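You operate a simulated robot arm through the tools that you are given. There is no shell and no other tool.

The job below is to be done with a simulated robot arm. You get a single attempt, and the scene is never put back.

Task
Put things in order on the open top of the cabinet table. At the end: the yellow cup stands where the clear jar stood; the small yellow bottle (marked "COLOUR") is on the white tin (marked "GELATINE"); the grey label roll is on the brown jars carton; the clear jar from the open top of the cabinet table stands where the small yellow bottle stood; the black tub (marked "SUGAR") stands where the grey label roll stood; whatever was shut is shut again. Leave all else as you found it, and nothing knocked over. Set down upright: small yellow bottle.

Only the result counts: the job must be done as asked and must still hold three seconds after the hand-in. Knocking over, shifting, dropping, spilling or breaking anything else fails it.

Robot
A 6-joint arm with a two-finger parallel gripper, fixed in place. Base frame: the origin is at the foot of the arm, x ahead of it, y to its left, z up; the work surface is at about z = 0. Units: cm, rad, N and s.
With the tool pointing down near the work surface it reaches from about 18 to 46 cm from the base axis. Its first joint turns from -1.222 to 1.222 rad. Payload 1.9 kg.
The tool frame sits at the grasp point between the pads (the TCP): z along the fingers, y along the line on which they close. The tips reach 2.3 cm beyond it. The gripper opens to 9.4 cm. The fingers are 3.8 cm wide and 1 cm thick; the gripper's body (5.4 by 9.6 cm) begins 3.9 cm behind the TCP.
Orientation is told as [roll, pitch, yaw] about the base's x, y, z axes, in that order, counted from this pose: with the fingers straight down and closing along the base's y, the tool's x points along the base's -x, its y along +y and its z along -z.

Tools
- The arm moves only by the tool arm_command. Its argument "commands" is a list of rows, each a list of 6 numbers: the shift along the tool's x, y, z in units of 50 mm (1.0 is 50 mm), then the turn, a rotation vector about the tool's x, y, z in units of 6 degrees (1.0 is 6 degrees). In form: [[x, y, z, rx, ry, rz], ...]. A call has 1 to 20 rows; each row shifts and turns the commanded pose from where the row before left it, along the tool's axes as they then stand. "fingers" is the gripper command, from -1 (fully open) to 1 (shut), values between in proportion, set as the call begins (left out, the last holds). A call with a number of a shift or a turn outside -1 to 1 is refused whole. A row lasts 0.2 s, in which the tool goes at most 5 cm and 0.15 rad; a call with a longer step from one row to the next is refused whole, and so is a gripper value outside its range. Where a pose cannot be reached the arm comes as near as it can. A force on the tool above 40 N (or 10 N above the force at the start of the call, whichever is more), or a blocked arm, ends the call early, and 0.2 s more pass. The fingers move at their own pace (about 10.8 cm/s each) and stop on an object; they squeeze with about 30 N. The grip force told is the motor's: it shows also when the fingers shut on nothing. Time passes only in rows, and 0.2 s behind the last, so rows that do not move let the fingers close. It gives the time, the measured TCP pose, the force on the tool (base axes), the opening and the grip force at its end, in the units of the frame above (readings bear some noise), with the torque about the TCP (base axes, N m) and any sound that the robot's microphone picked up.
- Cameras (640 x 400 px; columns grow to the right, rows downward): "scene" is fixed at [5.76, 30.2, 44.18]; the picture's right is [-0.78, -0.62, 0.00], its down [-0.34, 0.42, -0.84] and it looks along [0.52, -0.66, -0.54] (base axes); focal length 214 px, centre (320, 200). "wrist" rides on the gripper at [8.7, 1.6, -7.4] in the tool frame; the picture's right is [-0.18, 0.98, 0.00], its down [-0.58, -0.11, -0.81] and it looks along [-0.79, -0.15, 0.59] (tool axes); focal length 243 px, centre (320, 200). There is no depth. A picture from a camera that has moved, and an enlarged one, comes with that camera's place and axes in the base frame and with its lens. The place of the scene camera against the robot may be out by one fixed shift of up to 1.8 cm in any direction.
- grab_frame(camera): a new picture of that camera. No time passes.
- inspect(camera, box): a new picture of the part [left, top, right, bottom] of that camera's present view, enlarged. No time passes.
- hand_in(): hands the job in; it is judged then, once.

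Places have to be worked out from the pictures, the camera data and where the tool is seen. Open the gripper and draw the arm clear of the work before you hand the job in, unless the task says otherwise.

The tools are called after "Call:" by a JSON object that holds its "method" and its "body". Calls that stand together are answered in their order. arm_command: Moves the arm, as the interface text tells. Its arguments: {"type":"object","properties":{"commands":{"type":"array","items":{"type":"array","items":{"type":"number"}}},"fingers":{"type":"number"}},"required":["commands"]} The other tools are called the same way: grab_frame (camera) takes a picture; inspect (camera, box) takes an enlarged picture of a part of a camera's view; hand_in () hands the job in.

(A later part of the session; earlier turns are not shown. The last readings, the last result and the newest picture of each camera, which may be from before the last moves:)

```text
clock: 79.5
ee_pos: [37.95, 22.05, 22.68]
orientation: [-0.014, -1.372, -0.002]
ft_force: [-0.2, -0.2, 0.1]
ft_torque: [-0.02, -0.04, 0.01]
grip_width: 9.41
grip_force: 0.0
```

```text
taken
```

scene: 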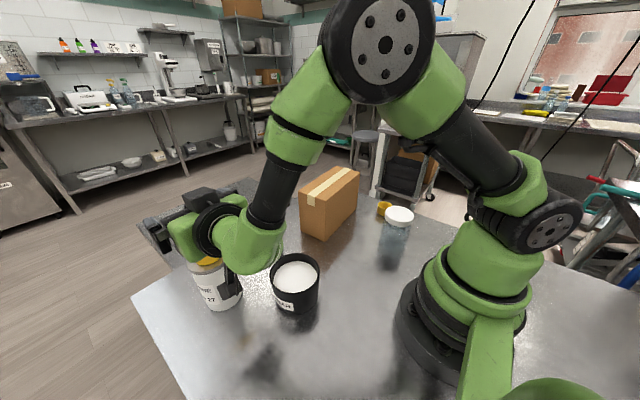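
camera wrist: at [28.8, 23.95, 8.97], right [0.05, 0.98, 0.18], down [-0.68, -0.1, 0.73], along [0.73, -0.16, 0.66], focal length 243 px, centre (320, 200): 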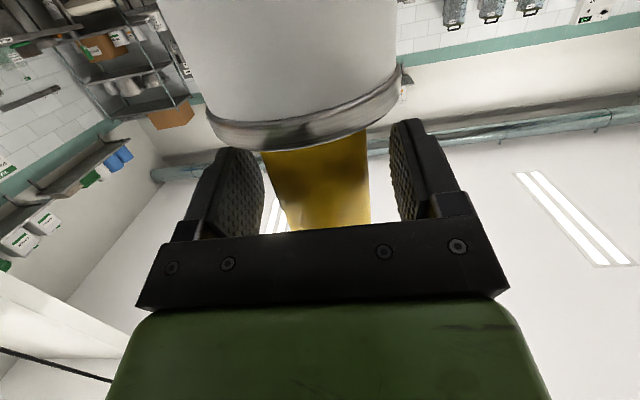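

Clear so far. Rising above the bottle's top to z≈29, then turning the tool back toward pointing down while withdrawing inward.

Call:
{"method": "arm_command", "body": {"commands": [[-0.18, 0, -0.036, 0, 0, 0], [-0.18, 0, -0.036, 0, 0, 0], [-0.18, 0, -0.036, 0, 0, 0], [-0.18, 0, -0.036, 0, 0, 0], [-0.18, 0, -0.036, 0, 0, 0], [-0.18, 0, -0.036, 0, 0, 0], [-0.18, 0, -0.036, 0, 0, 0], [0, 0, 0, 0, 0, 0]]}}

Call:
{"method": "arm_command", "body": {"commands": [[0, 0, 0, 0, 1, 0], [0, 0, 0, 0, 1, 0], [0, 0, 0, 0, 1, 0], [0, 0, 0, 0, 1, 0], [0, 0, 0, 0, 1, 0], [0, 0, 0, 0, 1, 0], [0, 0, 0, 0, 1, 0], [0.401, 0, -0.299, 0, 0, 0], [0.401, 0, -0.299, 0, 0, 0], [0.401, 0, -0.299, 0, 0, 0], [0.401, 0, -0.299, 0, 0, 0], [0, 0, 0, 0, 1, 0], [0, 0, 0, 0, 1, 0], [0, 0, 0, 0, 1, 0], [0, 0, 0, 0, 1, 0], [0, 0, 0, 0, 1, 0], [0, 0, 0, 0, 1, 0], [0, 0, 0, 0, 0, 0]]}}

Call:
{"method": "grab_frame", "body": {"camera": "scene"}}

Call:
{"method": "grab_frame", "body": {"camera": "wrist"}}

```text
clock: 81.3
ee_pos: [37.86, 22.12, 29.19]
orientation: [-0.011, -1.372, -0.004]
ft_force: [-0.3, 0.3, 0.2]
ft_torque: [-0.01, -0.01, -0.02]
grip_width: 9.41
grip_force: 0.1
```

```text
clock: 85.1
ee_pos: [27.82, 22.33, 29.15]
orientation: [-0.002, -0.011, -0.014]
ft_force: [0.1, -0.2, 0.0]
ft_torque: [0.03, 0.01, -0.01]
grip_width: 9.4
grip_force: 0.1
```

```text
taken
```

scene: 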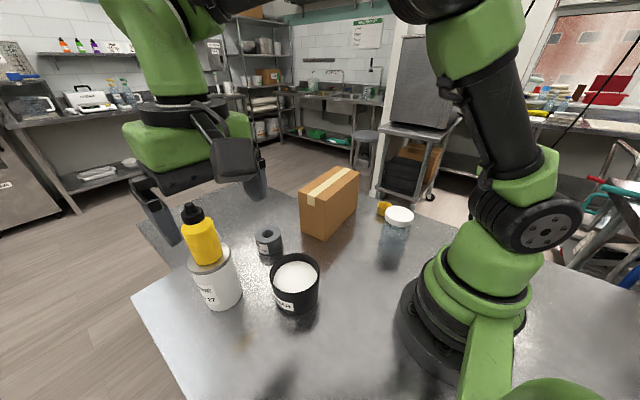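

```text
taken
camera wrist: at [19.1, 24.16, 36.56], right [0.2, 0.98, 0.0], down [0.57, -0.12, 0.81], along [0.8, -0.16, -0.58], focal length 243 px, centre (320, 200)
```

wrist: 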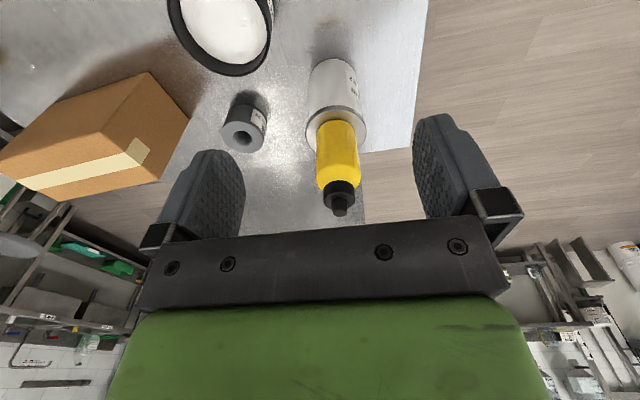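

The bottle stands upright on the tin, and everything else looks undisturbed. Next the clear jar: moving at height over to the jar at (16.8, −16).

Call:
{"method": "arm_command", "body": {"commands": [[0, -0.892, 0.08, 0, 0, 0], [0, -0.892, 0.08, 0, 0, 0], [0, -0.892, 0.08, 0, 0, 0], [0, -0.892, 0.08, 0, 0, 0], [0, -0.892, 0.08, 0, 0, 0], [0.5, -0.75, 0.15, 0, 0, 0], [0.5, -0.75, 0.15, 0, 0, 0], [0.5, -0.75, 0.15, 0, 0, 0], [0.5, -0.75, 0.15, 0, 0, 0], [0, 0, 0, 0, 0, 0.9], [0, 0, 0, 0, 0, 0.9], [0, 0, 0, 0, 0, 0.9], [0, 0, 0, 0, 0, 0.9], [0, 0, 0, 0, 0, 0.9], [0, 0, 0, 0, 0, 0.9], [0, 0, 0, 0, 0, 0.9], [0, 0, 0, 0, 0, 0.9], [0, 0, 0, 0, 0, 0]]}}

Call:
{"method": "grab_frame", "body": {"camera": "wrist"}}

Call:
{"method": "grab_frame", "body": {"camera": "scene"}}

```text
clock: 88.9
ee_pos: [17.38, -14.78, 23.95]
orientation: [0.008, -0.011, -0.77]
ft_force: [-0.5, 0.8, -0.4]
ft_torque: [0.0, -0.02, 0.0]
grip_width: 9.39
grip_force: 0.0
```

```text
taken
camera wrist: at [12.16, -7.59, 31.53], right [0.82, 0.58, 0.01], down [0.33, -0.48, 0.81], along [0.47, -0.66, -0.58], focal length 243 px, centre (320, 200)
```

wrist: 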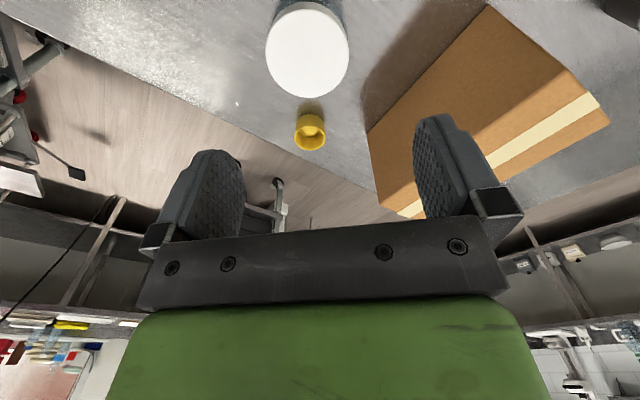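

```text
taken
```

scene: 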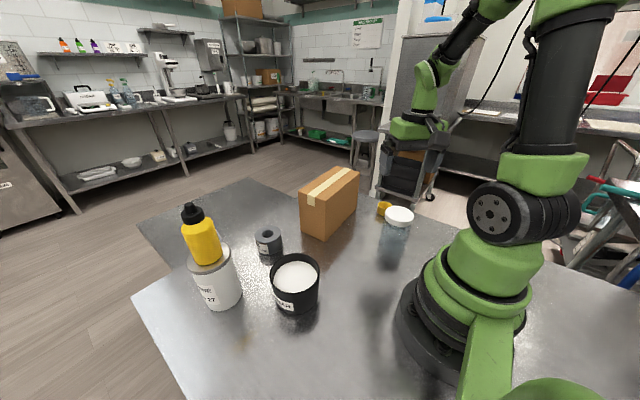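

The jar's lid is below the gripper, at about (16.7, −15.9). Levelling and lowering to z≈16 for a closer look.

Call:
{"method": "arm_command", "body": {"commands": [[0, 0, 0, 0.076, 0.105, 0], [-0.0165, -0.062, 0.4, 0, 0, 0], [-0.0165, -0.062, 0.4, 0, 0, 0], [-0.0165, -0.062, 0.4, 0, 0, 0], [-0.0165, -0.062, 0.4, 0, 0, 0], [0, 0, 0, 0, 0, 0]]}}

Call:
{"method": "grab_frame", "body": {"camera": "wrist"}}

Call:
{"method": "inspect", "body": {"camera": "wrist", "box": [220, 0, 420, 160]}}

```text
clock: 90.3
ee_pos: [16.76, -16.03, 16.0]
orientation: [-0.003, 0.0, -0.769]
ft_force: [-0.5, 0.2, 0.6]
ft_torque: [0.04, 0.01, 0.03]
grip_width: 9.42
grip_force: 0.0
```

```text
taken
camera wrist: at [11.61, -8.72, 23.58], right [0.82, 0.58, 0.0], down [0.34, -0.48, 0.81], along [0.47, -0.66, -0.59], focal length 243 px, centre (320, 200)
```

wrist: 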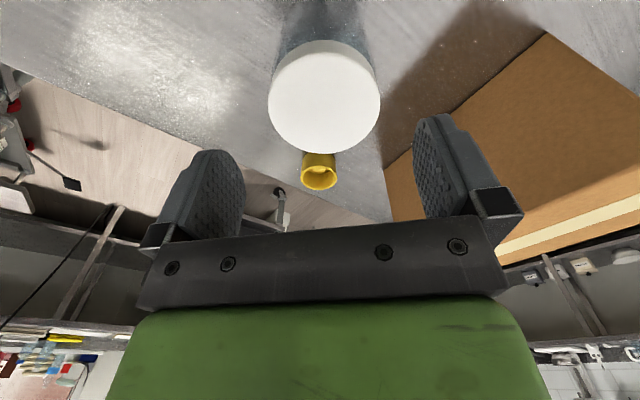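

```text
2.50 times, centred on (320, 80) of wrist
camera zoom: at [11.61, -8.72, 23.58], right [0.82, 0.58, 0.0], down [0.34, -0.48, 0.81], along [0.47, -0.66, -0.59], focal length 606 px, centre (320, 500)
```

zoom: 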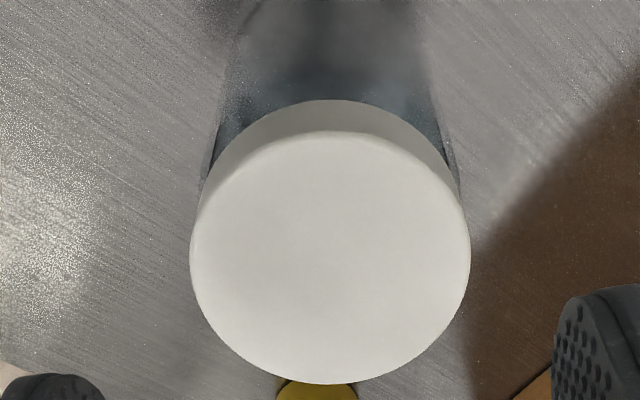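

The jar is centred to within ~0.3 cm; lid top is about z 9.5–10. Small correction, then descend to z≈8.5 with open fingers and check.

Call:
{"method": "arm_command", "body": {"commands": [[-0.05, 0.045, 0, 0, 0, 0], [0, 0, 0.3, 0, 0, 0], [0, 0, 0.3, 0, 0, 0], [0, 0, 0.3, 0, 0, 0], [0, 0, 0.3, 0, 0, 0], [0, 0, 0.2, 0, 0, 0], [0, 0, 0.1, 0, 0, 0], [0, 0, 0, 0, 0, 0]]}}

Call:
{"method": "grab_frame", "body": {"camera": "wrist"}}

Call:
{"method": "grab_frame", "body": {"camera": "scene"}}

```text
clock: 92.1
ee_pos: [17.05, -16.07, 8.51]
orientation: [-0.002, 0.001, -0.771]
ft_force: [0.8, -0.4, 0.8]
ft_torque: [0.02, -0.01, 0.01]
grip_width: 9.39
grip_force: 0.0
```

```text
taken
camera wrist: at [11.91, -8.75, 16.11], right [0.82, 0.58, 0.0], down [0.34, -0.48, 0.81], along [0.47, -0.66, -0.59], focal length 243 px, centre (320, 200)
```

wrist: 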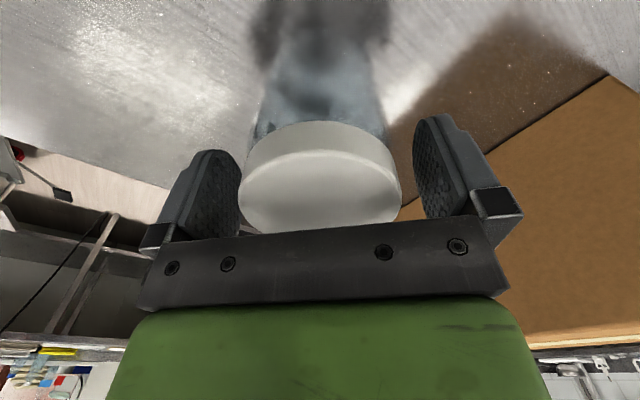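

```text
taken
```

scene: 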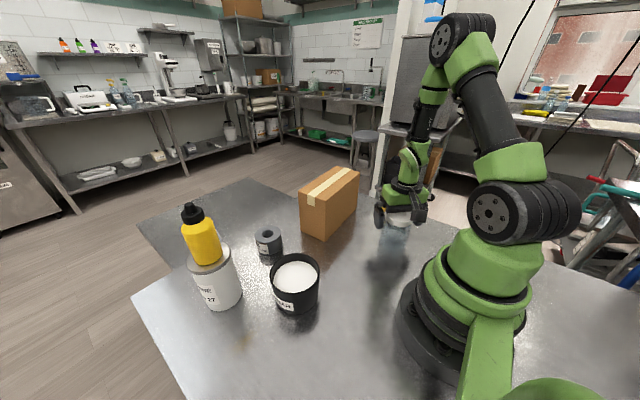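

Jar centred between the fingers; lid spans roughly z 8.4–10. Lowering to z≈6.9 and closing.

Call:
{"method": "arm_command", "body": {"commands": [[0, 0, 0.12, 0, 0, 0], [0, 0, 0.12, 0, 0, 0], [0, 0, 0.08, 0, 0, 0], [0, 0, 0, 0, 0, 0]]}}

Call:
{"method": "arm_command", "body": {"commands": [[0, 0, 0, 0, 0, 0], [0, 0, 0, 0, 0, 0], [0, 0, 0, 0, 0, 0], [0, 0, 0, 0, 0, 0], [0, 0, 0, 0, 0, 0]], "fingers": 1}}

Call:
{"method": "grab_frame", "body": {"camera": "wrist"}}

```text
clock: 93.1
ee_pos: [17.02, -16.12, 7.07]
orientation: [-0.003, 0.0, -0.77]
ft_force: [1.8, 0.5, 0.0]
ft_torque: [-0.03, 0.0, 0.05]
grip_width: 9.41
grip_force: 0.1
```

```text
clock: 94.3
ee_pos: [17.07, -16.14, 7.02]
orientation: [-0.001, -0.001, -0.769]
ft_force: [-0.5, 0.4, -0.8]
ft_torque: [0.01, 0.01, -0.02]
grip_width: 7.12
grip_force: 29.3
```

```text
taken
camera wrist: at [11.89, -8.73, 14.53], right [0.82, 0.58, 0.0], down [0.34, -0.48, 0.81], along [0.47, -0.66, -0.59], focal length 243 px, centre (320, 200)
```

wrist: 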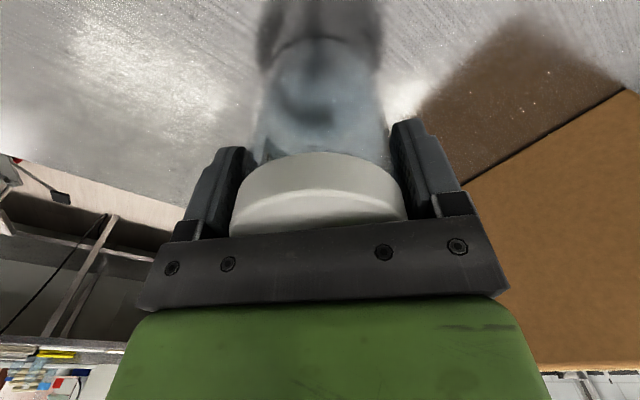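

The grip holds the lid's wall at 7.12 cm; jar axis ≈ (17.05, −16.1). Lifting slowly to check that the jar comes along.

Call:
{"method": "arm_command", "body": {"commands": [[0, 0, -0.04, 0, 0, 0], [0, 0, -0.06, 0, 0, 0], [0, 0, -0.1, 0, 0, 0], [0, 0, -0.1, 0, 0, 0], [0, 0, -0.1, 0, 0, 0], [0, 0, -0.06, 0, 0, 0], [0, 0, 0, 0, 0, 0]]}}

Call:
{"method": "grab_frame", "body": {"camera": "wrist"}}

Call:
{"method": "inspect", "body": {"camera": "scene", "box": [340, 160, 460, 300]}}

```text
clock: 95.9
ee_pos: [16.99, -16.05, 9.31]
orientation: [-0.002, 0.0, -0.767]
ft_force: [0.6, 0.3, -1.6]
ft_torque: [0.0, 0.01, 0.01]
grip_width: 7.09
grip_force: 29.9
```

```text
taken
camera wrist: at [11.89, -8.76, 16.8], right [0.82, 0.58, 0.0], down [0.34, -0.48, 0.81], along [0.47, -0.66, -0.59], focal length 243 px, centre (320, 200)
```

wrist: 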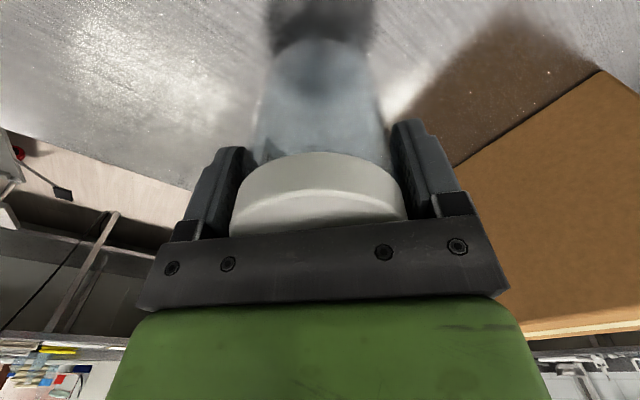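

```text
2.86 times, centred on (400, 230) of scene
camera zoom: at [5.76, 30.2, 44.18], right [-0.78, -0.62, 0.0], down [-0.34, 0.42, -0.84], along [0.52, -0.66, -0.54], focal length 613 px, centre (91, 114)
```

zoom: 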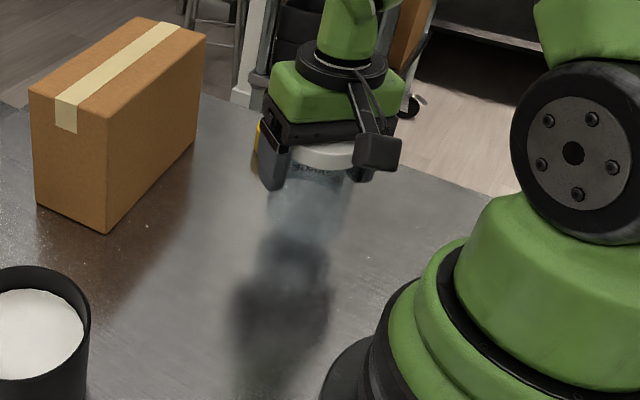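

The whole jar lifts with the lid. Raising it to z≈21.

Call:
{"method": "arm_command", "body": {"commands": [[0, 0, -0.1, 0, 0, 0], [0, 0, -0.2, 0, 0, 0], [0, 0, -0.3, 0, 0, 0], [0, 0, -0.3, 0, 0, 0], [0, 0, -0.3, 0, 0, 0], [0, 0, -0.3, 0, 0, 0], [0, 0, -0.3, 0, 0, 0], [0, 0, -0.3, 0, 0, 0], [0, 0, -0.15, 0, 0, 0], [0, 0, -0.08, 0, 0, 0], [0, 0, 0, 0, 0, 0]]}}

Call:
{"method": "grab_frame", "body": {"camera": "wrist"}}

```text
clock: 98.3
ee_pos: [17.07, -16.06, 21.08]
orientation: [-0.002, 0.001, -0.769]
ft_force: [-0.6, -0.7, -0.9]
ft_torque: [0.01, -0.01, 0.01]
grip_width: 7.1
grip_force: 30.5
```

```text
taken
camera wrist: at [11.9, -8.75, 28.54], right [0.82, 0.58, 0.0], down [0.34, -0.48, 0.81], along [0.47, -0.66, -0.59], focal length 243 px, centre (320, 200)
```

wrist: 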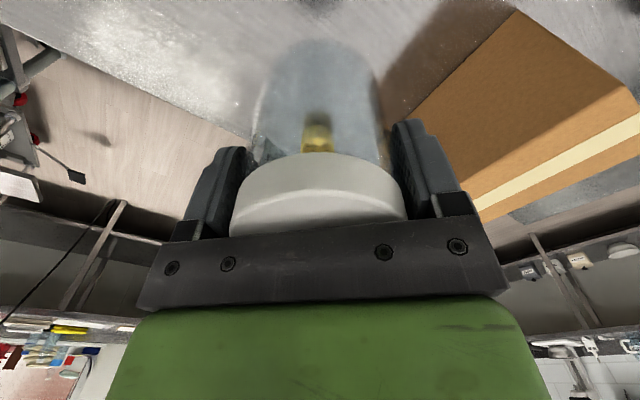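

The jar hangs level. Moving it smoothly toward the left side, first leg to (26, −2), then a slow turn of the wrist.

Call:
{"method": "arm_command", "body": {"commands": [[0.034, 0.163, 0, 0, 0, 0], [0.067, 0.326, 0, 0, 0, 0], [0.101, 0.49, 0, 0, 0, 0], [0.109, 0.53, 0, 0, 0, 0], [0.109, 0.53, 0, 0, 0, 0], [0.109, 0.53, 0, 0, 0, 0], [0.084, 0.408, 0, 0, 0, 0], [0.042, 0.204, 0, 0, 0, 0], [0.017, 0.082, 0, 0, 0, 0], [0, 0, 0, 0, 0, 0]]}}

Call:
{"method": "arm_command", "body": {"commands": [[0, 0, 0, 0, 0, -0.3], [0, 0, 0, 0, 0, -0.5], [0, 0, 0, 0, 0, -0.66], [0, 0, 0, 0, 0, -0.66], [0, 0, 0, 0, 0, -0.66], [0, 0, 0, 0, 0, -0.66], [0, 0, 0, 0, 0, -0.66], [0, 0, 0, 0, 0, -0.66], [0, 0, 0, 0, 0, -0.66], [0, 0, 0, 0, 0, -0.66], [0, 0, 0, 0, 0, -0.66], [0, 0, 0, 0, 0, -0.66], [0, 0, 0, 0, 0, -0.66], [0, 0, 0, 0, 0, -0.66], [0, 0, 0, 0, 0, -0.66], [0, 0, 0, 0, 0, -0.66], [0, 0, 0, 0, 0, -0.66], [0, 0, 0, 0, 0, -0.66], [0, 0, 0, 0, 0, -0.5], [0, 0, 0, 0, 0, -0.26]]}}

Call:
{"method": "grab_frame", "body": {"camera": "wrist"}}

```text
clock: 100.5
ee_pos: [25.94, -1.76, 20.88]
orientation: [-0.001, -0.001, -0.768]
ft_force: [-0.1, 0.1, -0.7]
ft_torque: [0.02, -0.01, -0.01]
grip_width: 7.1
grip_force: 29.9
```

```text
clock: 104.7
ee_pos: [25.97, -1.95, 20.99]
orientation: [-0.001, 0.003, 0.5]
ft_force: [-0.1, 0.5, -1.0]
ft_torque: [-0.01, 0.01, -0.02]
grip_width: 7.12
grip_force: 30.0
```

```text
taken
camera wrist: at [17.54, -4.57, 28.48], right [-0.31, 0.95, 0.0], down [0.56, 0.18, 0.81], along [0.77, 0.25, -0.59], focal length 243 px, centre (320, 200)
```

wrist: 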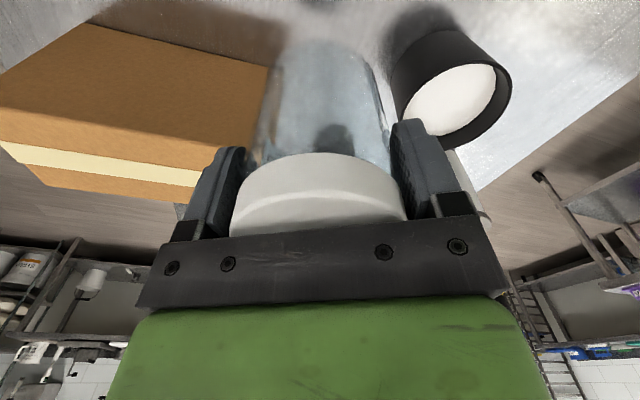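

Still held. Second leg: straight to over the bottle's old place (18.95, 24.1) at the same height.

Call:
{"method": "arm_command", "body": {"commands": [[-0.036, 0.15, 0, 0, 0, 0], [-0.072, 0.3, 0, 0, 0, 0], [-0.108, 0.45, 0, 0, 0, 0], [-0.1175, 0.487, 0, 0, 0, 0], [-0.1175, 0.487, 0, 0, 0, 0], [-0.1175, 0.487, 0, 0, 0, 0], [-0.1175, 0.487, 0, 0, 0, 0], [-0.1175, 0.487, 0, 0, 0, 0], [-0.1175, 0.487, 0, 0, 0, 0], [-0.1175, 0.487, 0, 0, 0, 0], [-0.099, 0.412, 0, 0, 0, 0], [-0.072, 0.3, 0, 0, 0, 0], [-0.036, 0.15, 0, 0, 0, 0], [-0.018, 0.075, 0, 0, 0, 0], [0, 0, 0, 0, 0, 0]]}}

Call:
{"method": "grab_frame", "body": {"camera": "wrist"}}

Call:
{"method": "grab_frame", "body": {"camera": "scene"}}

```text
clock: 107.9
ee_pos: [18.97, 24.09, 21.03]
orientation: [0.0, 0.002, 0.502]
ft_force: [-0.2, -0.2, -0.5]
ft_torque: [0.0, 0.0, 0.02]
grip_width: 7.1
grip_force: 29.6
```

```text
taken
camera wrist: at [10.53, 21.46, 28.43], right [-0.31, 0.95, 0.0], down [0.56, 0.18, 0.81], along [0.77, 0.25, -0.59], focal length 243 px, centre (320, 200)
```

wrist: 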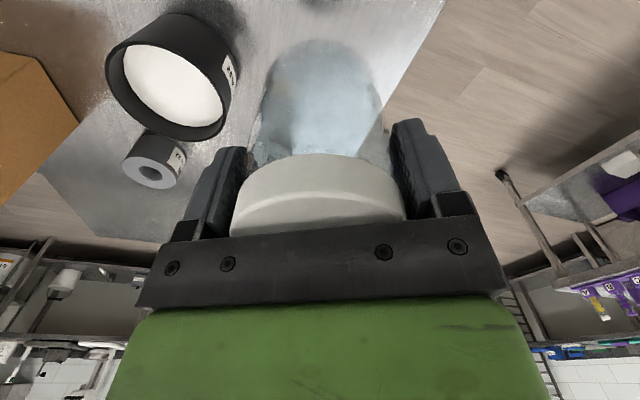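

```text
taken
```

scene: 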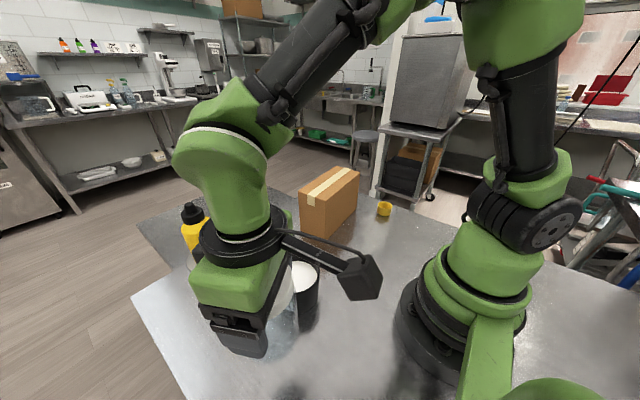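

The jar is over (18.97, 24.09). Lowering to about 1 cm above the table first, then gently to contact.

Call:
{"method": "arm_command", "body": {"commands": [[0, 0, 0.15, 0, 0, 0], [0, 0, 0.3, 0, 0, 0], [0, 0, 0.35, 0, 0, 0], [0, 0, 0.35, 0, 0, 0], [0, 0, 0.35, 0, 0, 0], [0, 0, 0.35, 0, 0, 0], [0, 0, 0.35, 0, 0, 0], [0, 0, 0.25, 0, 0, 0], [0, 0, 0.15, 0, 0, 0], [0, 0, 0, 0, 0, 0]]}}

Call:
{"method": "arm_command", "body": {"commands": [[0, 0, 0.05, 0, 0, 0], [0, 0, 0.05, 0, 0, 0], [0, 0, 0.04, 0, 0, 0], [0, 0, 0, 0, 0, 0]]}}

```text
clock: 110.1
ee_pos: [18.88, 24.05, 7.86]
orientation: [-0.001, 0.001, 0.499]
ft_force: [-0.2, -0.8, -1.0]
ft_torque: [0.03, -0.03, 0.0]
grip_width: 7.09
grip_force: 30.2
```

```text
clock: 111.1
ee_pos: [18.91, 24.07, 7.23]
orientation: [0.001, 0.002, 0.501]
ft_force: [0.4, 0.1, -0.9]
ft_torque: [-0.02, -0.02, 0.01]
grip_width: 7.13
grip_force: 30.1
```

About 0.2 cm to go. Tiny steps down while watching the force.

Call:
{"method": "arm_command", "body": {"commands": [[0, 0, 0.02, 0, 0, 0], [0, 0, 0.01, 0, 0, 0], [0, 0, 0, 0, 0, 0]]}}

Call:
{"method": "arm_command", "body": {"commands": [[0, 0, 0.01, 0, 0, 0], [0, 0, 0, 0, 0, 0]]}}

```text
clock: 111.9
ee_pos: [18.96, 24.06, 7.09]
orientation: [-0.002, 0.001, 0.503]
ft_force: [0.2, 0.7, -1.2]
ft_torque: [0.03, 0.02, -0.02]
grip_width: 7.1
grip_force: 29.7
```

```text
clock: 112.5
ee_pos: [18.95, 23.92, 7.11]
orientation: [0.0, 0.002, 0.501]
ft_force: [0.7, -0.3, -1.2]
ft_torque: [-0.04, -0.01, 0.02]
grip_width: 7.08
grip_force: 29.8
```

Still hanging (−1.2 N). A bit lower.

Call:
{"method": "arm_command", "body": {"commands": [[0, 0, 0.012, 0, 0, 0], [0, 0, 0, 0, 0, 0]]}}

Call:
{"method": "arm_command", "body": {"commands": [[0, 0, 0.012, 0, 0, 0], [0, 0, 0, 0, 0, 0]]}}

```text
clock: 113.1
ee_pos: [18.97, 24.13, 7.05]
orientation: [0.0, 0.002, 0.499]
ft_force: [-2.3, -5.5, 16.0]
ft_torque: [-0.28, -0.06, -0.08]
grip_width: 7.09
grip_force: 30.4
```

```text
clock: 113.7
ee_pos: [18.93, 24.09, 6.95]
orientation: [-0.001, 0.0, 0.502]
ft_force: [-0.1, -2.4, 21.1]
ft_torque: [-0.12, -0.1, -0.1]
grip_width: 7.08
grip_force: 30.5
```

Contact with the table (21 N). I ease up slightly to unload, then open the fingers.

Call:
{"method": "arm_command", "body": {"commands": [[0, 0, -0.018, 0, 0, 0], [0, 0, 0, 0, 0, 0]]}}

Call:
{"method": "arm_command", "body": {"commands": [[0, 0, 0, 0, 0, 0], [0, 0, 0, 0, 0, 0], [0, 0, 0, 0, 0, 0]], "fingers": -1}}

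Call:
{"method": "grab_frame", "body": {"camera": "wrist"}}

```text
clock: 114.3
ee_pos: [18.86, 23.99, 6.95]
orientation: [-0.001, 0.003, 0.501]
ft_force: [0.5, 0.3, -2.1]
ft_torque: [0.02, 0.01, 0.0]
grip_width: 7.1
grip_force: 30.2
```

```text
clock: 115.1
ee_pos: [18.8, 24.08, 7.0]
orientation: [-0.001, 0.002, 0.5]
ft_force: [-0.5, -0.4, 0.0]
ft_torque: [-0.01, -0.02, 0.0]
grip_width: 9.43
grip_force: 0.0
```

```text
taken
camera wrist: at [10.51, 21.48, 14.56], right [-0.31, 0.95, 0.0], down [0.56, 0.18, 0.81], along [0.77, 0.25, -0.59], focal length 243 px, centre (320, 200)
```

wrist: 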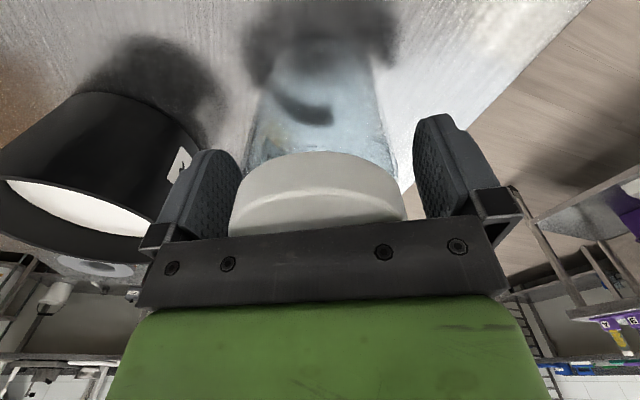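

The jar stands on the bottle's old spot. Rising straight up.

Call:
{"method": "arm_command", "body": {"commands": [[0, 0, -0.15, 0, 0, 0], [0, 0, -0.25, 0, 0, 0], [0, 0, -0.4, 0, 0, 0], [0, 0, -0.6, 0, 0, 0], [0, 0, -0.8, 0, 0, 0], [0, 0, -0.8, 0, 0, 0], [0, 0, -0.4, 0, 0, 0], [0, 0, 0, 0, 0, 0]]}}

Call:
{"method": "grab_frame", "body": {"camera": "wrist"}}

Call:
{"method": "inspect", "body": {"camera": "wrist", "box": [220, 0, 420, 140]}}

Call:
{"method": "grab_frame", "body": {"camera": "scene"}}

```text
clock: 116.9
ee_pos: [18.96, 24.26, 24.06]
orientation: [0.0, 0.0, 0.502]
ft_force: [0.5, 0.0, -0.4]
ft_torque: [0.02, 0.01, 0.0]
grip_width: 9.4
grip_force: 0.1
```

```text
taken
camera wrist: at [10.5, 21.56, 31.6], right [-0.31, 0.95, 0.0], down [0.56, 0.18, 0.81], along [0.77, 0.25, -0.59], focal length 243 px, centre (320, 200)
```

wrist: 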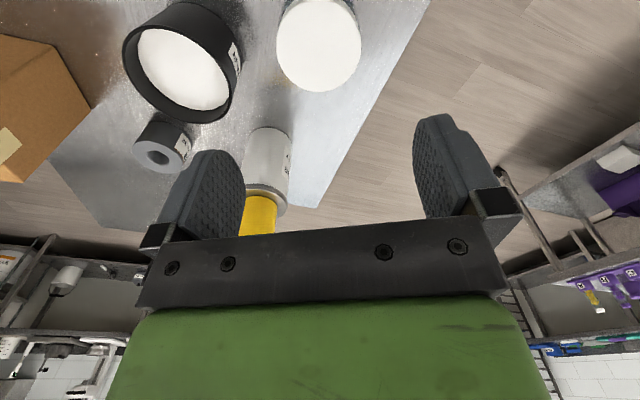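

```text
2.86 times, centred on (320, 70) of wrist
camera zoom: at [10.5, 21.56, 31.6], right [-0.31, 0.95, 0.0], down [0.56, 0.18, 0.81], along [0.77, 0.25, -0.59], focal length 693 px, centre (320, 571)
```

zoom: 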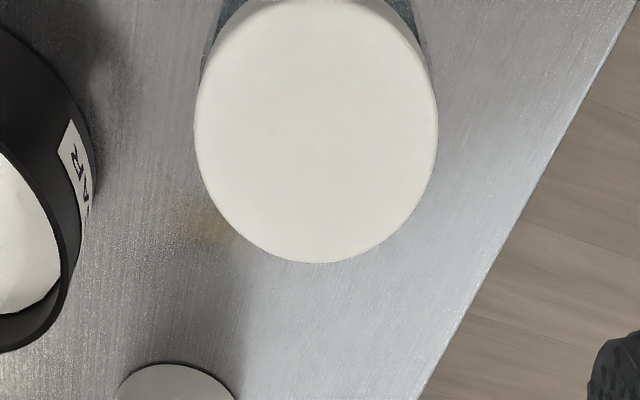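

```text
taken
```

scene: 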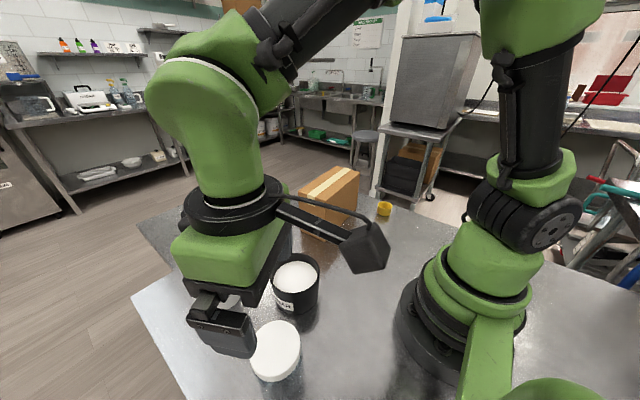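

The jar is standing at its new place and nothing else is disturbed. Next the yellow cup at about (24.95, −28): moving there at height.

Call:
{"method": "arm_command", "body": {"commands": [[0.154, -0.838, 0, 0, 0, 0], [0.154, -0.838, 0, 0, 0, 0], [0.154, -0.838, 0, 0, 0, 0], [0.154, -0.838, 0, 0, 0, 0], [0.154, -0.838, 0, 0, 0, 0], [0.154, -0.838, 0, 0, 0, 0], [0.529, -0.714, 0, 0, 0, 0], [0.529, -0.714, 0, 0, 0, 0], [0.529, -0.714, 0, 0, 0, 0], [0.529, -0.714, 0, 0, 0, 0], [0.529, -0.714, 0, 0, 0, 0], [0, 0, 0, 0, 0, 0]]}}

Call:
{"method": "arm_command", "body": {"commands": [[0, 0, 0, 0, 0, 0.986], [0, 0, 0, 0, 0, 0.986], [0, 0, 0, 0, 0, 0.986], [0, 0, 0, 0, 0, 0.986], [0, 0, 0, 0, 0, 0.986], [0, 0, 0, 0, 0, 0.986], [0, 0, 0, 0, 0, 0.986], [0, 0, 0, 0, 0, 0.986], [0, 0, 0, 0, 0, 0.986], [0, 0, 0, 0, 0, 0.986], [0, 0, 0, 0, 0, 0.986], [0, 0, 0, 0, 0, 0.986], [0, 0, 0, 0, 0, 0.986], [0, 0, 0, 0, 0, 0]]}}

Call:
{"method": "grab_frame", "body": {"camera": "wrist"}}

Call:
{"method": "inspect", "body": {"camera": "wrist", "box": [260, 0, 420, 140]}}

```text
clock: 119.5
ee_pos: [23.85, -22.3, 24.09]
orientation: [0.0, 0.001, 0.502]
ft_force: [-0.2, -0.4, 0.0]
ft_torque: [-0.04, 0.0, 0.0]
grip_width: 9.4
grip_force: 0.1
```

```text
clock: 122.5
ee_pos: [23.78, -22.29, 24.14]
orientation: [-0.002, 0.0, -0.845]
ft_force: [0.6, -0.4, -0.2]
ft_torque: [0.0, 0.0, 0.05]
grip_width: 9.41
grip_force: 0.3
```

```text
taken
camera wrist: at [19.32, -14.55, 31.55], right [0.86, 0.52, 0.0], down [0.31, -0.51, 0.81], along [0.41, -0.69, -0.59], focal length 243 px, centre (320, 200)
```

wrist: 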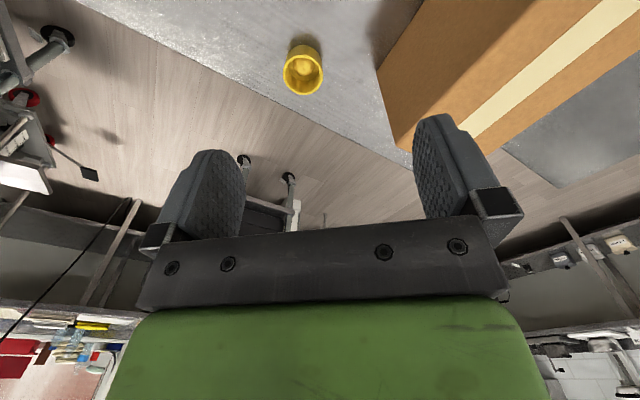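

```text
2.86 times, centred on (340, 70) of wrist
camera zoom: at [19.32, -14.55, 31.55], right [0.86, 0.52, 0.0], down [0.31, -0.51, 0.81], along [0.41, -0.69, -0.59], focal length 693 px, centre (263, 571)
```

zoom: 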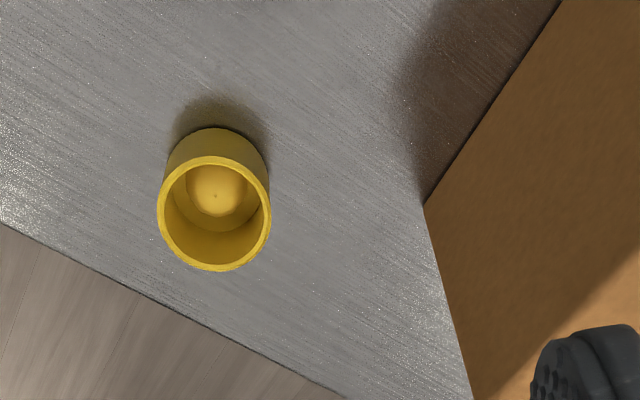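

Cup centre: about (25.1, −28.15), diameter ≈4.7, height ≈2.7. Moving above it at z≈12 with the fingers opened to about 7.5 cm.

Call:
{"method": "arm_command", "body": {"commands": [[-0.263, -0.145, 0.605, 0, 0, 0], [-0.263, -0.145, 0.605, 0, 0, 0], [-0.263, -0.145, 0.605, 0, 0, 0], [-0.263, -0.145, 0.605, 0, 0, 0], [0, 0, 0, 0, 0, 0]], "fingers": -0.6}}

Call:
{"method": "grab_frame", "body": {"camera": "wrist"}}

Call:
{"method": "inspect", "body": {"camera": "wrist", "box": [240, 20, 400, 160]}}

```text
clock: 123.7
ee_pos: [25.38, -28.15, 11.87]
orientation: [-0.003, 0.0, -0.841]
ft_force: [0.3, 0.4, 0.8]
ft_torque: [0.01, -0.01, -0.02]
grip_width: 7.49
grip_force: 0.0
```

```text
taken
camera wrist: at [20.72, -20.44, 19.38], right [0.86, 0.52, 0.0], down [0.31, -0.51, 0.81], along [0.42, -0.69, -0.59], focal length 243 px, centre (320, 200)
```

wrist: 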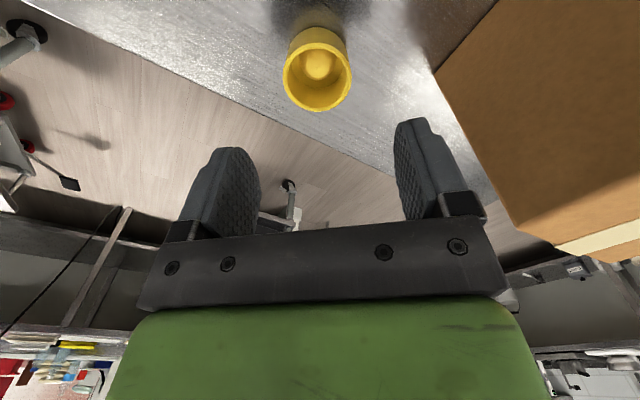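

```text
2.86 times, centred on (320, 90) of wrist
camera zoom: at [20.72, -20.44, 19.38], right [0.86, 0.52, 0.0], down [0.31, -0.51, 0.81], along [0.42, -0.69, -0.59], focal length 693 px, centre (320, 514)
```

zoom: 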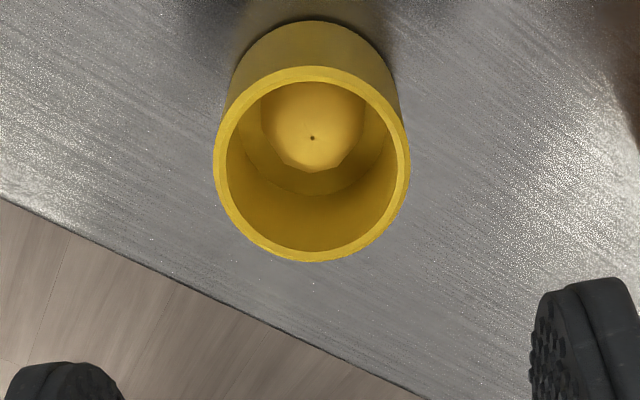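

The cup is nearly centred under the TCP (0.2 cm off sideways), height ≈2.6. Correcting and descending to z≈2.75.

Call:
{"method": "arm_command", "body": {"commands": [[0, -0.04, 0.2, 0, 0, 0], [0, 0, 0.4, 0, 0, 0], [0, 0, 0.4, 0, 0, 0], [0, 0, 0.3, 0, 0, 0], [0, 0, 0.25, 0, 0, 0], [0, 0, 0.15, 0, 0, 0], [0, 0, 0.1, 0, 0, 0], [0, 0, 0, 0, 0, 0]]}}

Call:
{"method": "grab_frame", "body": {"camera": "wrist"}}

```text
clock: 125.5
ee_pos: [25.14, -28.21, 2.94]
orientation: [-0.001, 0.001, -0.844]
ft_force: [0.4, -0.6, 0.3]
ft_torque: [-0.01, 0.0, 0.0]
grip_width: 7.54
grip_force: 0.1
```

```text
taken
camera wrist: at [20.51, -20.55, 10.41], right [0.86, 0.52, 0.0], down [0.31, -0.51, 0.81], along [0.42, -0.69, -0.59], focal length 243 px, centre (320, 200)
```

wrist: 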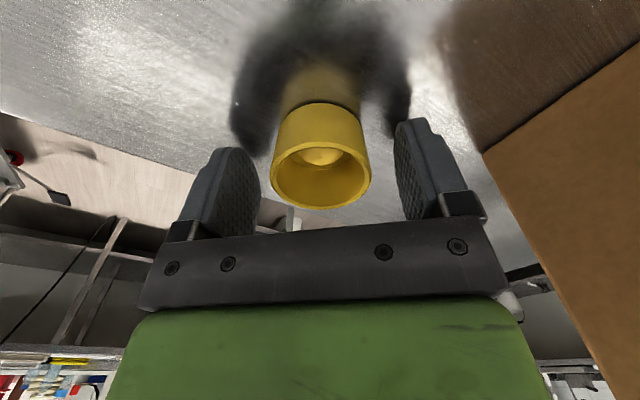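

Centred. Lowering the last 0.2 cm and closing on the cup.

Call:
{"method": "arm_command", "body": {"commands": [[0, 0, 0.04, 0, 0, 0], [0, 0, 0, 0, 0, 0]]}}

Call:
{"method": "arm_command", "body": {"commands": [[0, 0, 0, 0, 0, 0], [0, 0, 0, 0, 0, 0], [0, 0, 0, 0, 0, 0], [0, 0, 0, 0, 0, 0]], "fingers": 1}}

Call:
{"method": "arm_command", "body": {"commands": [[0, 0, -0.04, 0, 0, 0], [0, 0, -0.08, 0, 0, 0], [0, 0, -0.1, 0, 0, 0], [0, 0, -0.1, 0, 0, 0], [0, 0, -0.06, 0, 0, 0], [0, 0, 0, 0, 0, 0]]}}

Call:
{"method": "grab_frame", "body": {"camera": "wrist"}}

```text
clock: 126.1
ee_pos: [25.06, -28.24, 2.6]
orientation: [-0.001, -0.001, -0.843]
ft_force: [-0.3, 0.0, 0.1]
ft_torque: [0.0, 0.01, -0.03]
grip_width: 7.51
grip_force: 0.0
```

```text
clock: 127.1
ee_pos: [25.05, -28.22, 2.77]
orientation: [0.0, -0.001, -0.841]
ft_force: [0.4, 0.2, 1.7]
ft_torque: [-0.01, -0.03, 0.03]
grip_width: 4.49
grip_force: 30.2
```

```text
clock: 128.5
ee_pos: [25.05, -28.19, 4.67]
orientation: [-0.002, 0.0, -0.842]
ft_force: [-0.6, -0.1, -1.0]
ft_torque: [0.01, -0.03, 0.01]
grip_width: 4.49
grip_force: 30.7
```

```text
taken
camera wrist: at [20.5, -20.54, 12.19], right [0.86, 0.52, 0.0], down [0.31, -0.51, 0.81], along [0.42, -0.69, -0.59], focal length 243 px, centre (320, 200)
```

wrist: 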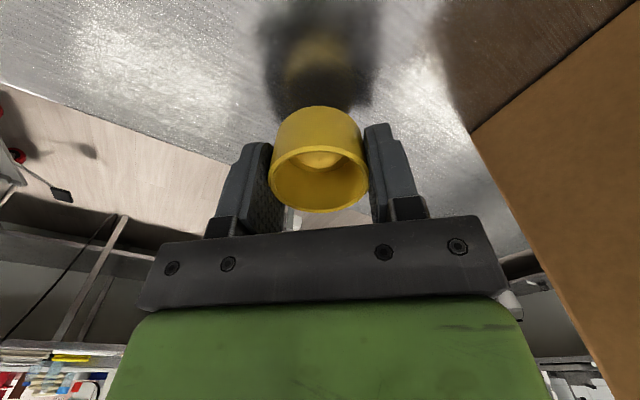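

Cup held upright. Lifting to z≈11 and carrying it to the jar's old spot (17.03, −16.05).

Call:
{"method": "arm_command", "body": {"commands": [[0, 0, -0.15, 0, 0, 0], [0, 0, -0.3, 0, 0, 0], [0, 0, -0.35, 0, 0, 0], [0, 0, -0.3, 0, 0, 0], [0, 0, -0.15, 0, 0, 0], [0.144, 0.021, 0, 0, 0, 0], [0.288, 0.042, 0, 0, 0, 0], [0.396, 0.058, 0, 0, 0, 0], [0.432, 0.063, 0, 0, 0, 0], [0.432, 0.063, 0, 0, 0, 0], [0.432, 0.063, 0, 0, 0, 0], [0.36, 0.0525, 0, 0, 0, 0], [0.216, 0.032, 0, 0, 0, 0], [0.108, 0.016, 0, 0, 0, 0], [0.072, 0.01, 0, 0, 0, 0], [0, 0, 0, 0, 0, 0]]}}

Call:
{"method": "grab_frame", "body": {"camera": "wrist"}}

Call:
{"method": "grab_frame", "body": {"camera": "scene"}}

```text
clock: 131.9
ee_pos: [17.12, -16.05, 11.04]
orientation: [-0.001, 0.002, -0.843]
ft_force: [0.2, 0.1, -0.8]
ft_torque: [-0.02, -0.04, -0.03]
grip_width: 4.5
grip_force: 29.9
```

```text
taken
camera wrist: at [12.48, -8.4, 18.42], right [0.86, 0.52, 0.0], down [0.31, -0.51, 0.81], along [0.42, -0.69, -0.59], focal length 243 px, centre (320, 200)
```

wrist: 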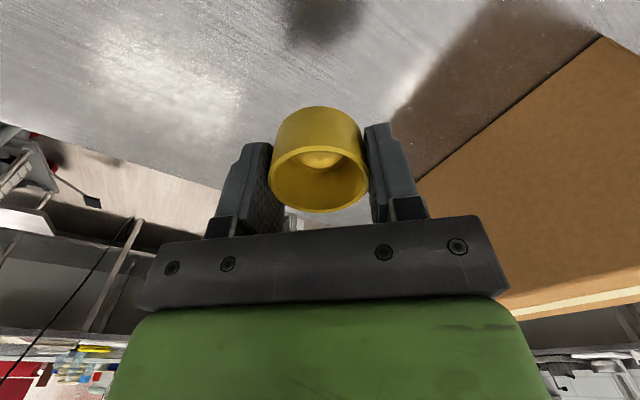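

```text
taken
```

scene: 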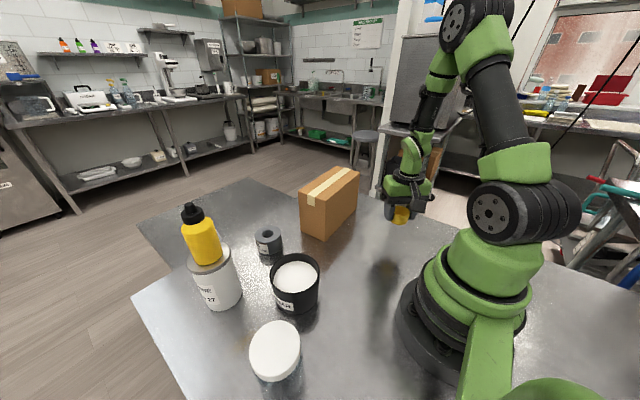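

Over the jar's old spot. Lowering to z≈3.1, then gently to contact.

Call:
{"method": "arm_command", "body": {"commands": [[0, 0, 0.15, 0, 0, 0], [0, 0, 0.3, 0, 0, 0], [0, 0, 0.35, 0, 0, 0], [0, 0, 0.35, 0, 0, 0], [0, 0, 0.25, 0, 0, 0], [0, 0, 0.12, 0, 0, 0], [0, 0, 0.06, 0, 0, 0], [0, 0, 0, 0, 0, 0]]}}

Call:
{"method": "arm_command", "body": {"commands": [[0, 0, 0.025, 0, 0, 0], [0, 0, 0.02, 0, 0, 0], [0, 0, 0, 0, 0, 0]]}}

Call:
{"method": "arm_command", "body": {"commands": [[0, 0, 0.014, 0, 0, 0], [0, 0, 0, 0, 0, 0]]}}

```text
clock: 133.7
ee_pos: [16.97, -16.18, 2.98]
orientation: [0.0, -0.001, -0.843]
ft_force: [0.4, -0.1, -0.9]
ft_torque: [-0.05, -0.01, 0.02]
grip_width: 4.46
grip_force: 30.3
```

```text
clock: 134.5
ee_pos: [17.02, -16.16, 2.79]
orientation: [-0.002, 0.0, -0.844]
ft_force: [-0.5, 0.5, -0.4]
ft_torque: [0.0, -0.03, -0.04]
grip_width: 4.5
grip_force: 29.9
```

```text
clock: 135.1
ee_pos: [16.95, -16.04, 2.7]
orientation: [-0.002, 0.0, -0.842]
ft_force: [0.2, 0.7, 3.6]
ft_torque: [0.05, -0.05, 0.04]
grip_width: 4.47
grip_force: 30.0
```

Light contact (3.6 N): the cup stands on the table. Opening moderately (to about 7.5 cm) and rising.

Call:
{"method": "arm_command", "body": {"commands": [[0, 0, 0, 0, 0, 0], [0, 0, 0, 0, 0, 0], [0, 0, 0, 0, 0, 0]], "fingers": -0.7}}

Call:
{"method": "arm_command", "body": {"commands": [[0, 0, -0.1, 0, 0, 0], [0, 0, -0.2, 0, 0, 0], [0, 0, -0.4, 0, 0, 0], [0, 0, -0.6, 0, 0, 0], [0, 0, -0.8, 0, 0, 0], [0, 0, -0.8, 0, 0, 0], [0, 0, -0.8, 0, 0, 0], [0, 0, -0.5, 0, 0, 0], [0, 0, 0, 0, 0, 0]]}}

Call:
{"method": "grab_frame", "body": {"camera": "wrist"}}

Call:
{"method": "inspect", "body": {"camera": "wrist", "box": [220, 0, 420, 140]}}

Call:
{"method": "grab_frame", "body": {"camera": "scene"}}

```text
clock: 135.9
ee_pos: [17.07, -16.07, 2.74]
orientation: [-0.002, 0.0, -0.845]
ft_force: [0.2, 0.3, -0.6]
ft_torque: [-0.03, 0.0, 0.02]
grip_width: 7.98
grip_force: 0.0
```

```text
clock: 137.9
ee_pos: [17.0, -15.98, 23.66]
orientation: [-0.003, -0.001, -0.844]
ft_force: [-0.1, -0.8, 0.1]
ft_torque: [-0.01, 0.02, 0.02]
grip_width: 7.98
grip_force: 0.0
```

```text
taken
camera wrist: at [12.52, -8.37, 31.21], right [0.86, 0.52, 0.0], down [0.31, -0.51, 0.81], along [0.42, -0.69, -0.59], focal length 243 px, centre (320, 200)
```

wrist: 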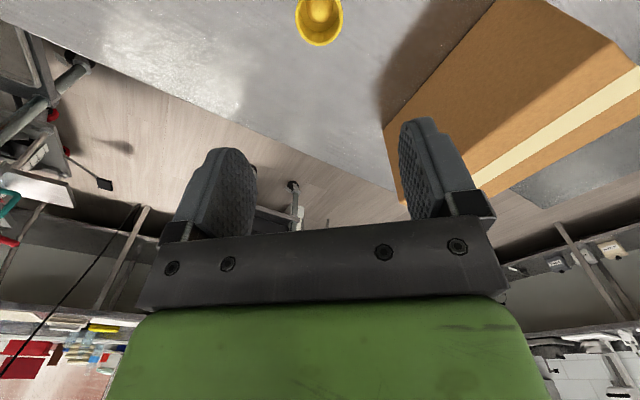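

```text
2.86 times, centred on (320, 70) of wrist
camera zoom: at [12.52, -8.37, 31.21], right [0.86, 0.52, 0.0], down [0.31, -0.51, 0.81], along [0.42, -0.69, -0.59], focal length 693 px, centre (320, 571)
```

zoom: 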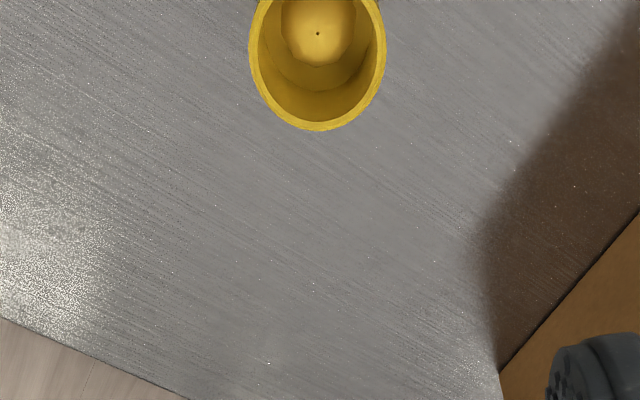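

```text
taken
```

scene: 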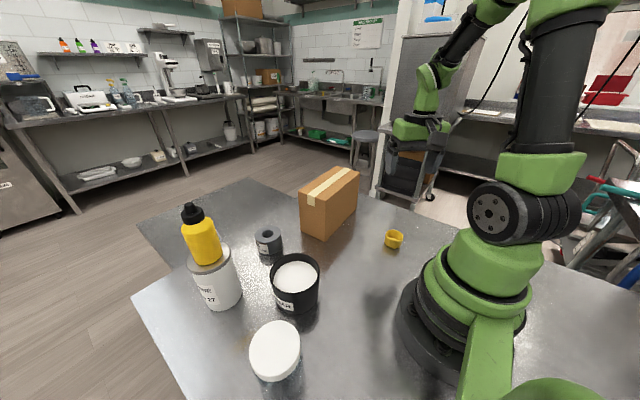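

The cup is at the jar's place. Let me check it closely in the scene view.

Call:
{"method": "inspect", "body": {"camera": "scene", "box": [360, 205, 430, 275]}}

Call:
{"method": "inspect", "body": {"camera": "scene", "box": [160, 180, 360, 400]}}

```text
5.71 times, centred on (395, 240) of scene
camera zoom: at [5.76, 30.2, 44.18], right [-0.78, -0.62, 0.0], down [-0.34, 0.42, -0.84], along [0.52, -0.66, -0.54], focal length 1226 px, centre (-109, -29)
```

zoom: 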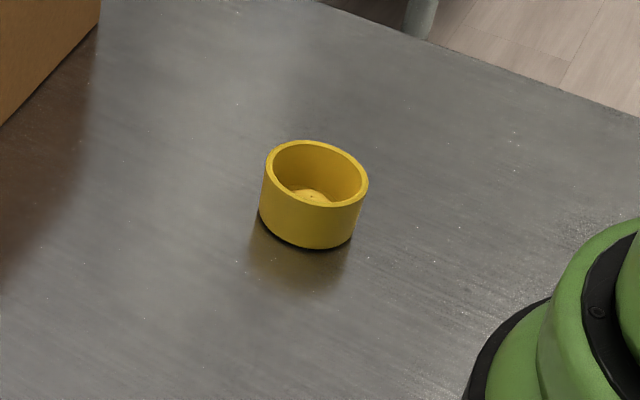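

```text
1.82 times, centred on (260, 290) of scene
camera zoom: at [5.76, 30.2, 44.18], right [-0.78, -0.62, 0.0], down [-0.34, 0.42, -0.84], along [0.52, -0.66, -0.54], focal length 390 px, centre (429, 36)
```

zoom: 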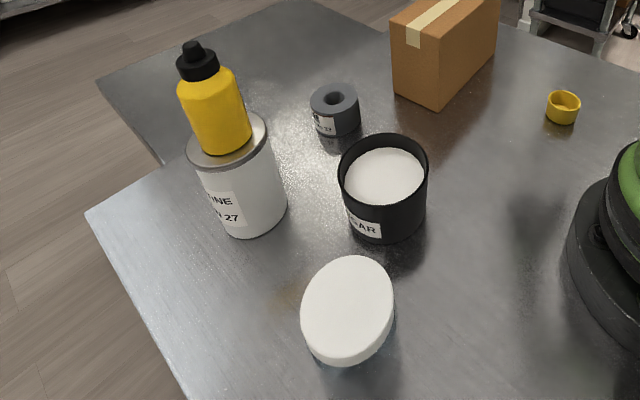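

All good: cup upright at the jar's spot, jar and bottle standing. Now the label roll: moving to hover near (39, 5, 20) with yaw ≈0.14.

Call:
{"method": "arm_command", "body": {"commands": [[0.133, 0.814, 0, 0, 0, 0], [0.133, 0.814, 0, 0, 0, 0], [0.133, 0.814, 0, 0, 0, 0], [0.133, 0.814, 0, 0, 0, 0], [0.133, 0.814, 0, 0, 0, 0], [-0.15, 0.67, 0.244, 0, 0, 0], [-0.15, 0.67, 0.244, 0, 0, 0], [-0.15, 0.67, 0.244, 0, 0, 0], [0, 0, 0, 0, 0, -0.942], [0, 0, 0, 0, 0, -0.942], [0, 0, 0, 0, 0, -0.942], [0, 0, 0, 0, 0, -0.942], [0, 0, 0, 0, 0, -0.942], [0, 0, 0, 0, 0, -0.942], [0, 0, 0, 0, 0, -0.942], [0, 0, 0, 0, 0, -0.942], [0, 0, 0, 0, 0, -0.942], [0, 0, 0, 0, 0, -0.942], [0, 0, 0, 0, 0, 0]], "fingers": -1}}

Call:
{"method": "grab_frame", "body": {"camera": "wrist"}}

Call:
{"method": "inspect", "body": {"camera": "wrist", "box": [240, 0, 440, 140]}}

```text
clock: 141.9
ee_pos: [38.98, 4.91, 19.93]
orientation: [0.002, 0.001, 0.145]
ft_force: [0.3, -0.5, 0.2]
ft_torque: [0.01, 0.05, 0.02]
grip_width: 9.4
grip_force: 0.1
```

```text
taken
camera wrist: at [30.24, 5.46, 27.49], right [0.04, 1.0, 0.0], down [0.59, -0.02, 0.81], along [0.8, -0.03, -0.59], focal length 243 px, centre (320, 200)
```

wrist: 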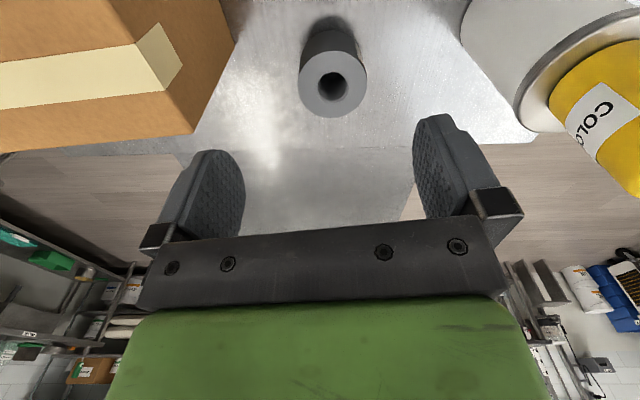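

```text
2.86 times, centred on (340, 70) of wrist
camera zoom: at [30.24, 5.46, 27.49], right [0.04, 1.0, 0.0], down [0.59, -0.02, 0.81], along [0.8, -0.03, -0.59], focal length 693 px, centre (263, 571)
```

zoom: 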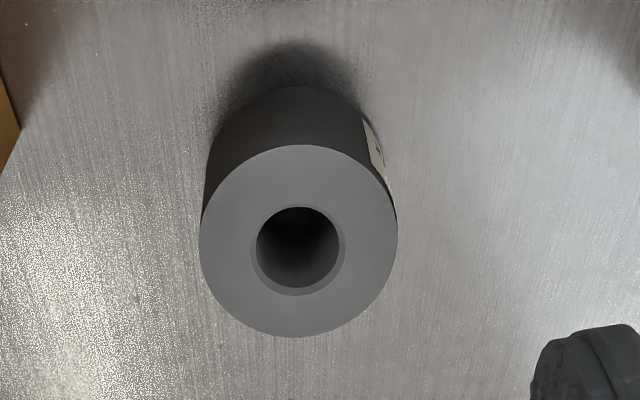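

The roll: centre ≈(43.05, 6.15), diameter 6.8, height 4.5. Moving above it at z≈10.

Call:
{"method": "arm_command", "body": {"commands": [[-0.21, 0.032, 0.4965, 0, 0, 0], [-0.21, 0.032, 0.4965, 0, 0, 0], [-0.21, 0.032, 0.4965, 0, 0, 0], [-0.21, 0.032, 0.4965, 0, 0, 0], [0, 0, 0, 0, 0, 0]]}}

Call:
{"method": "grab_frame", "body": {"camera": "wrist"}}

```text
clock: 143.1
ee_pos: [43.14, 6.08, 10.08]
orientation: [-0.002, 0.001, 0.145]
ft_force: [0.4, 0.5, 0.3]
ft_torque: [-0.02, 0.0, 0.04]
grip_width: 9.39
grip_force: 0.1
```

```text
taken
camera wrist: at [34.31, 6.72, 17.62], right [0.04, 1.0, 0.0], down [0.59, -0.02, 0.81], along [0.8, -0.03, -0.59], focal length 243 px, centre (320, 200)
```

wrist: 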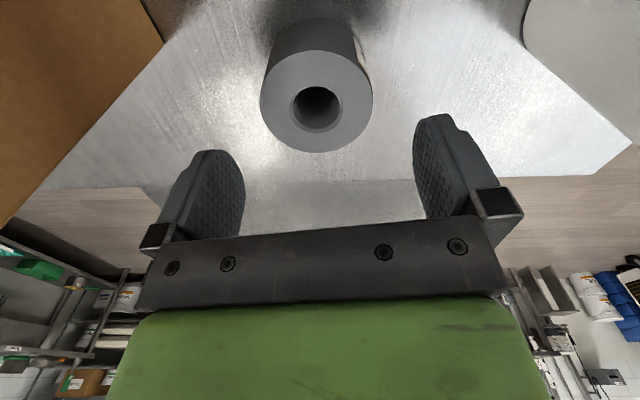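

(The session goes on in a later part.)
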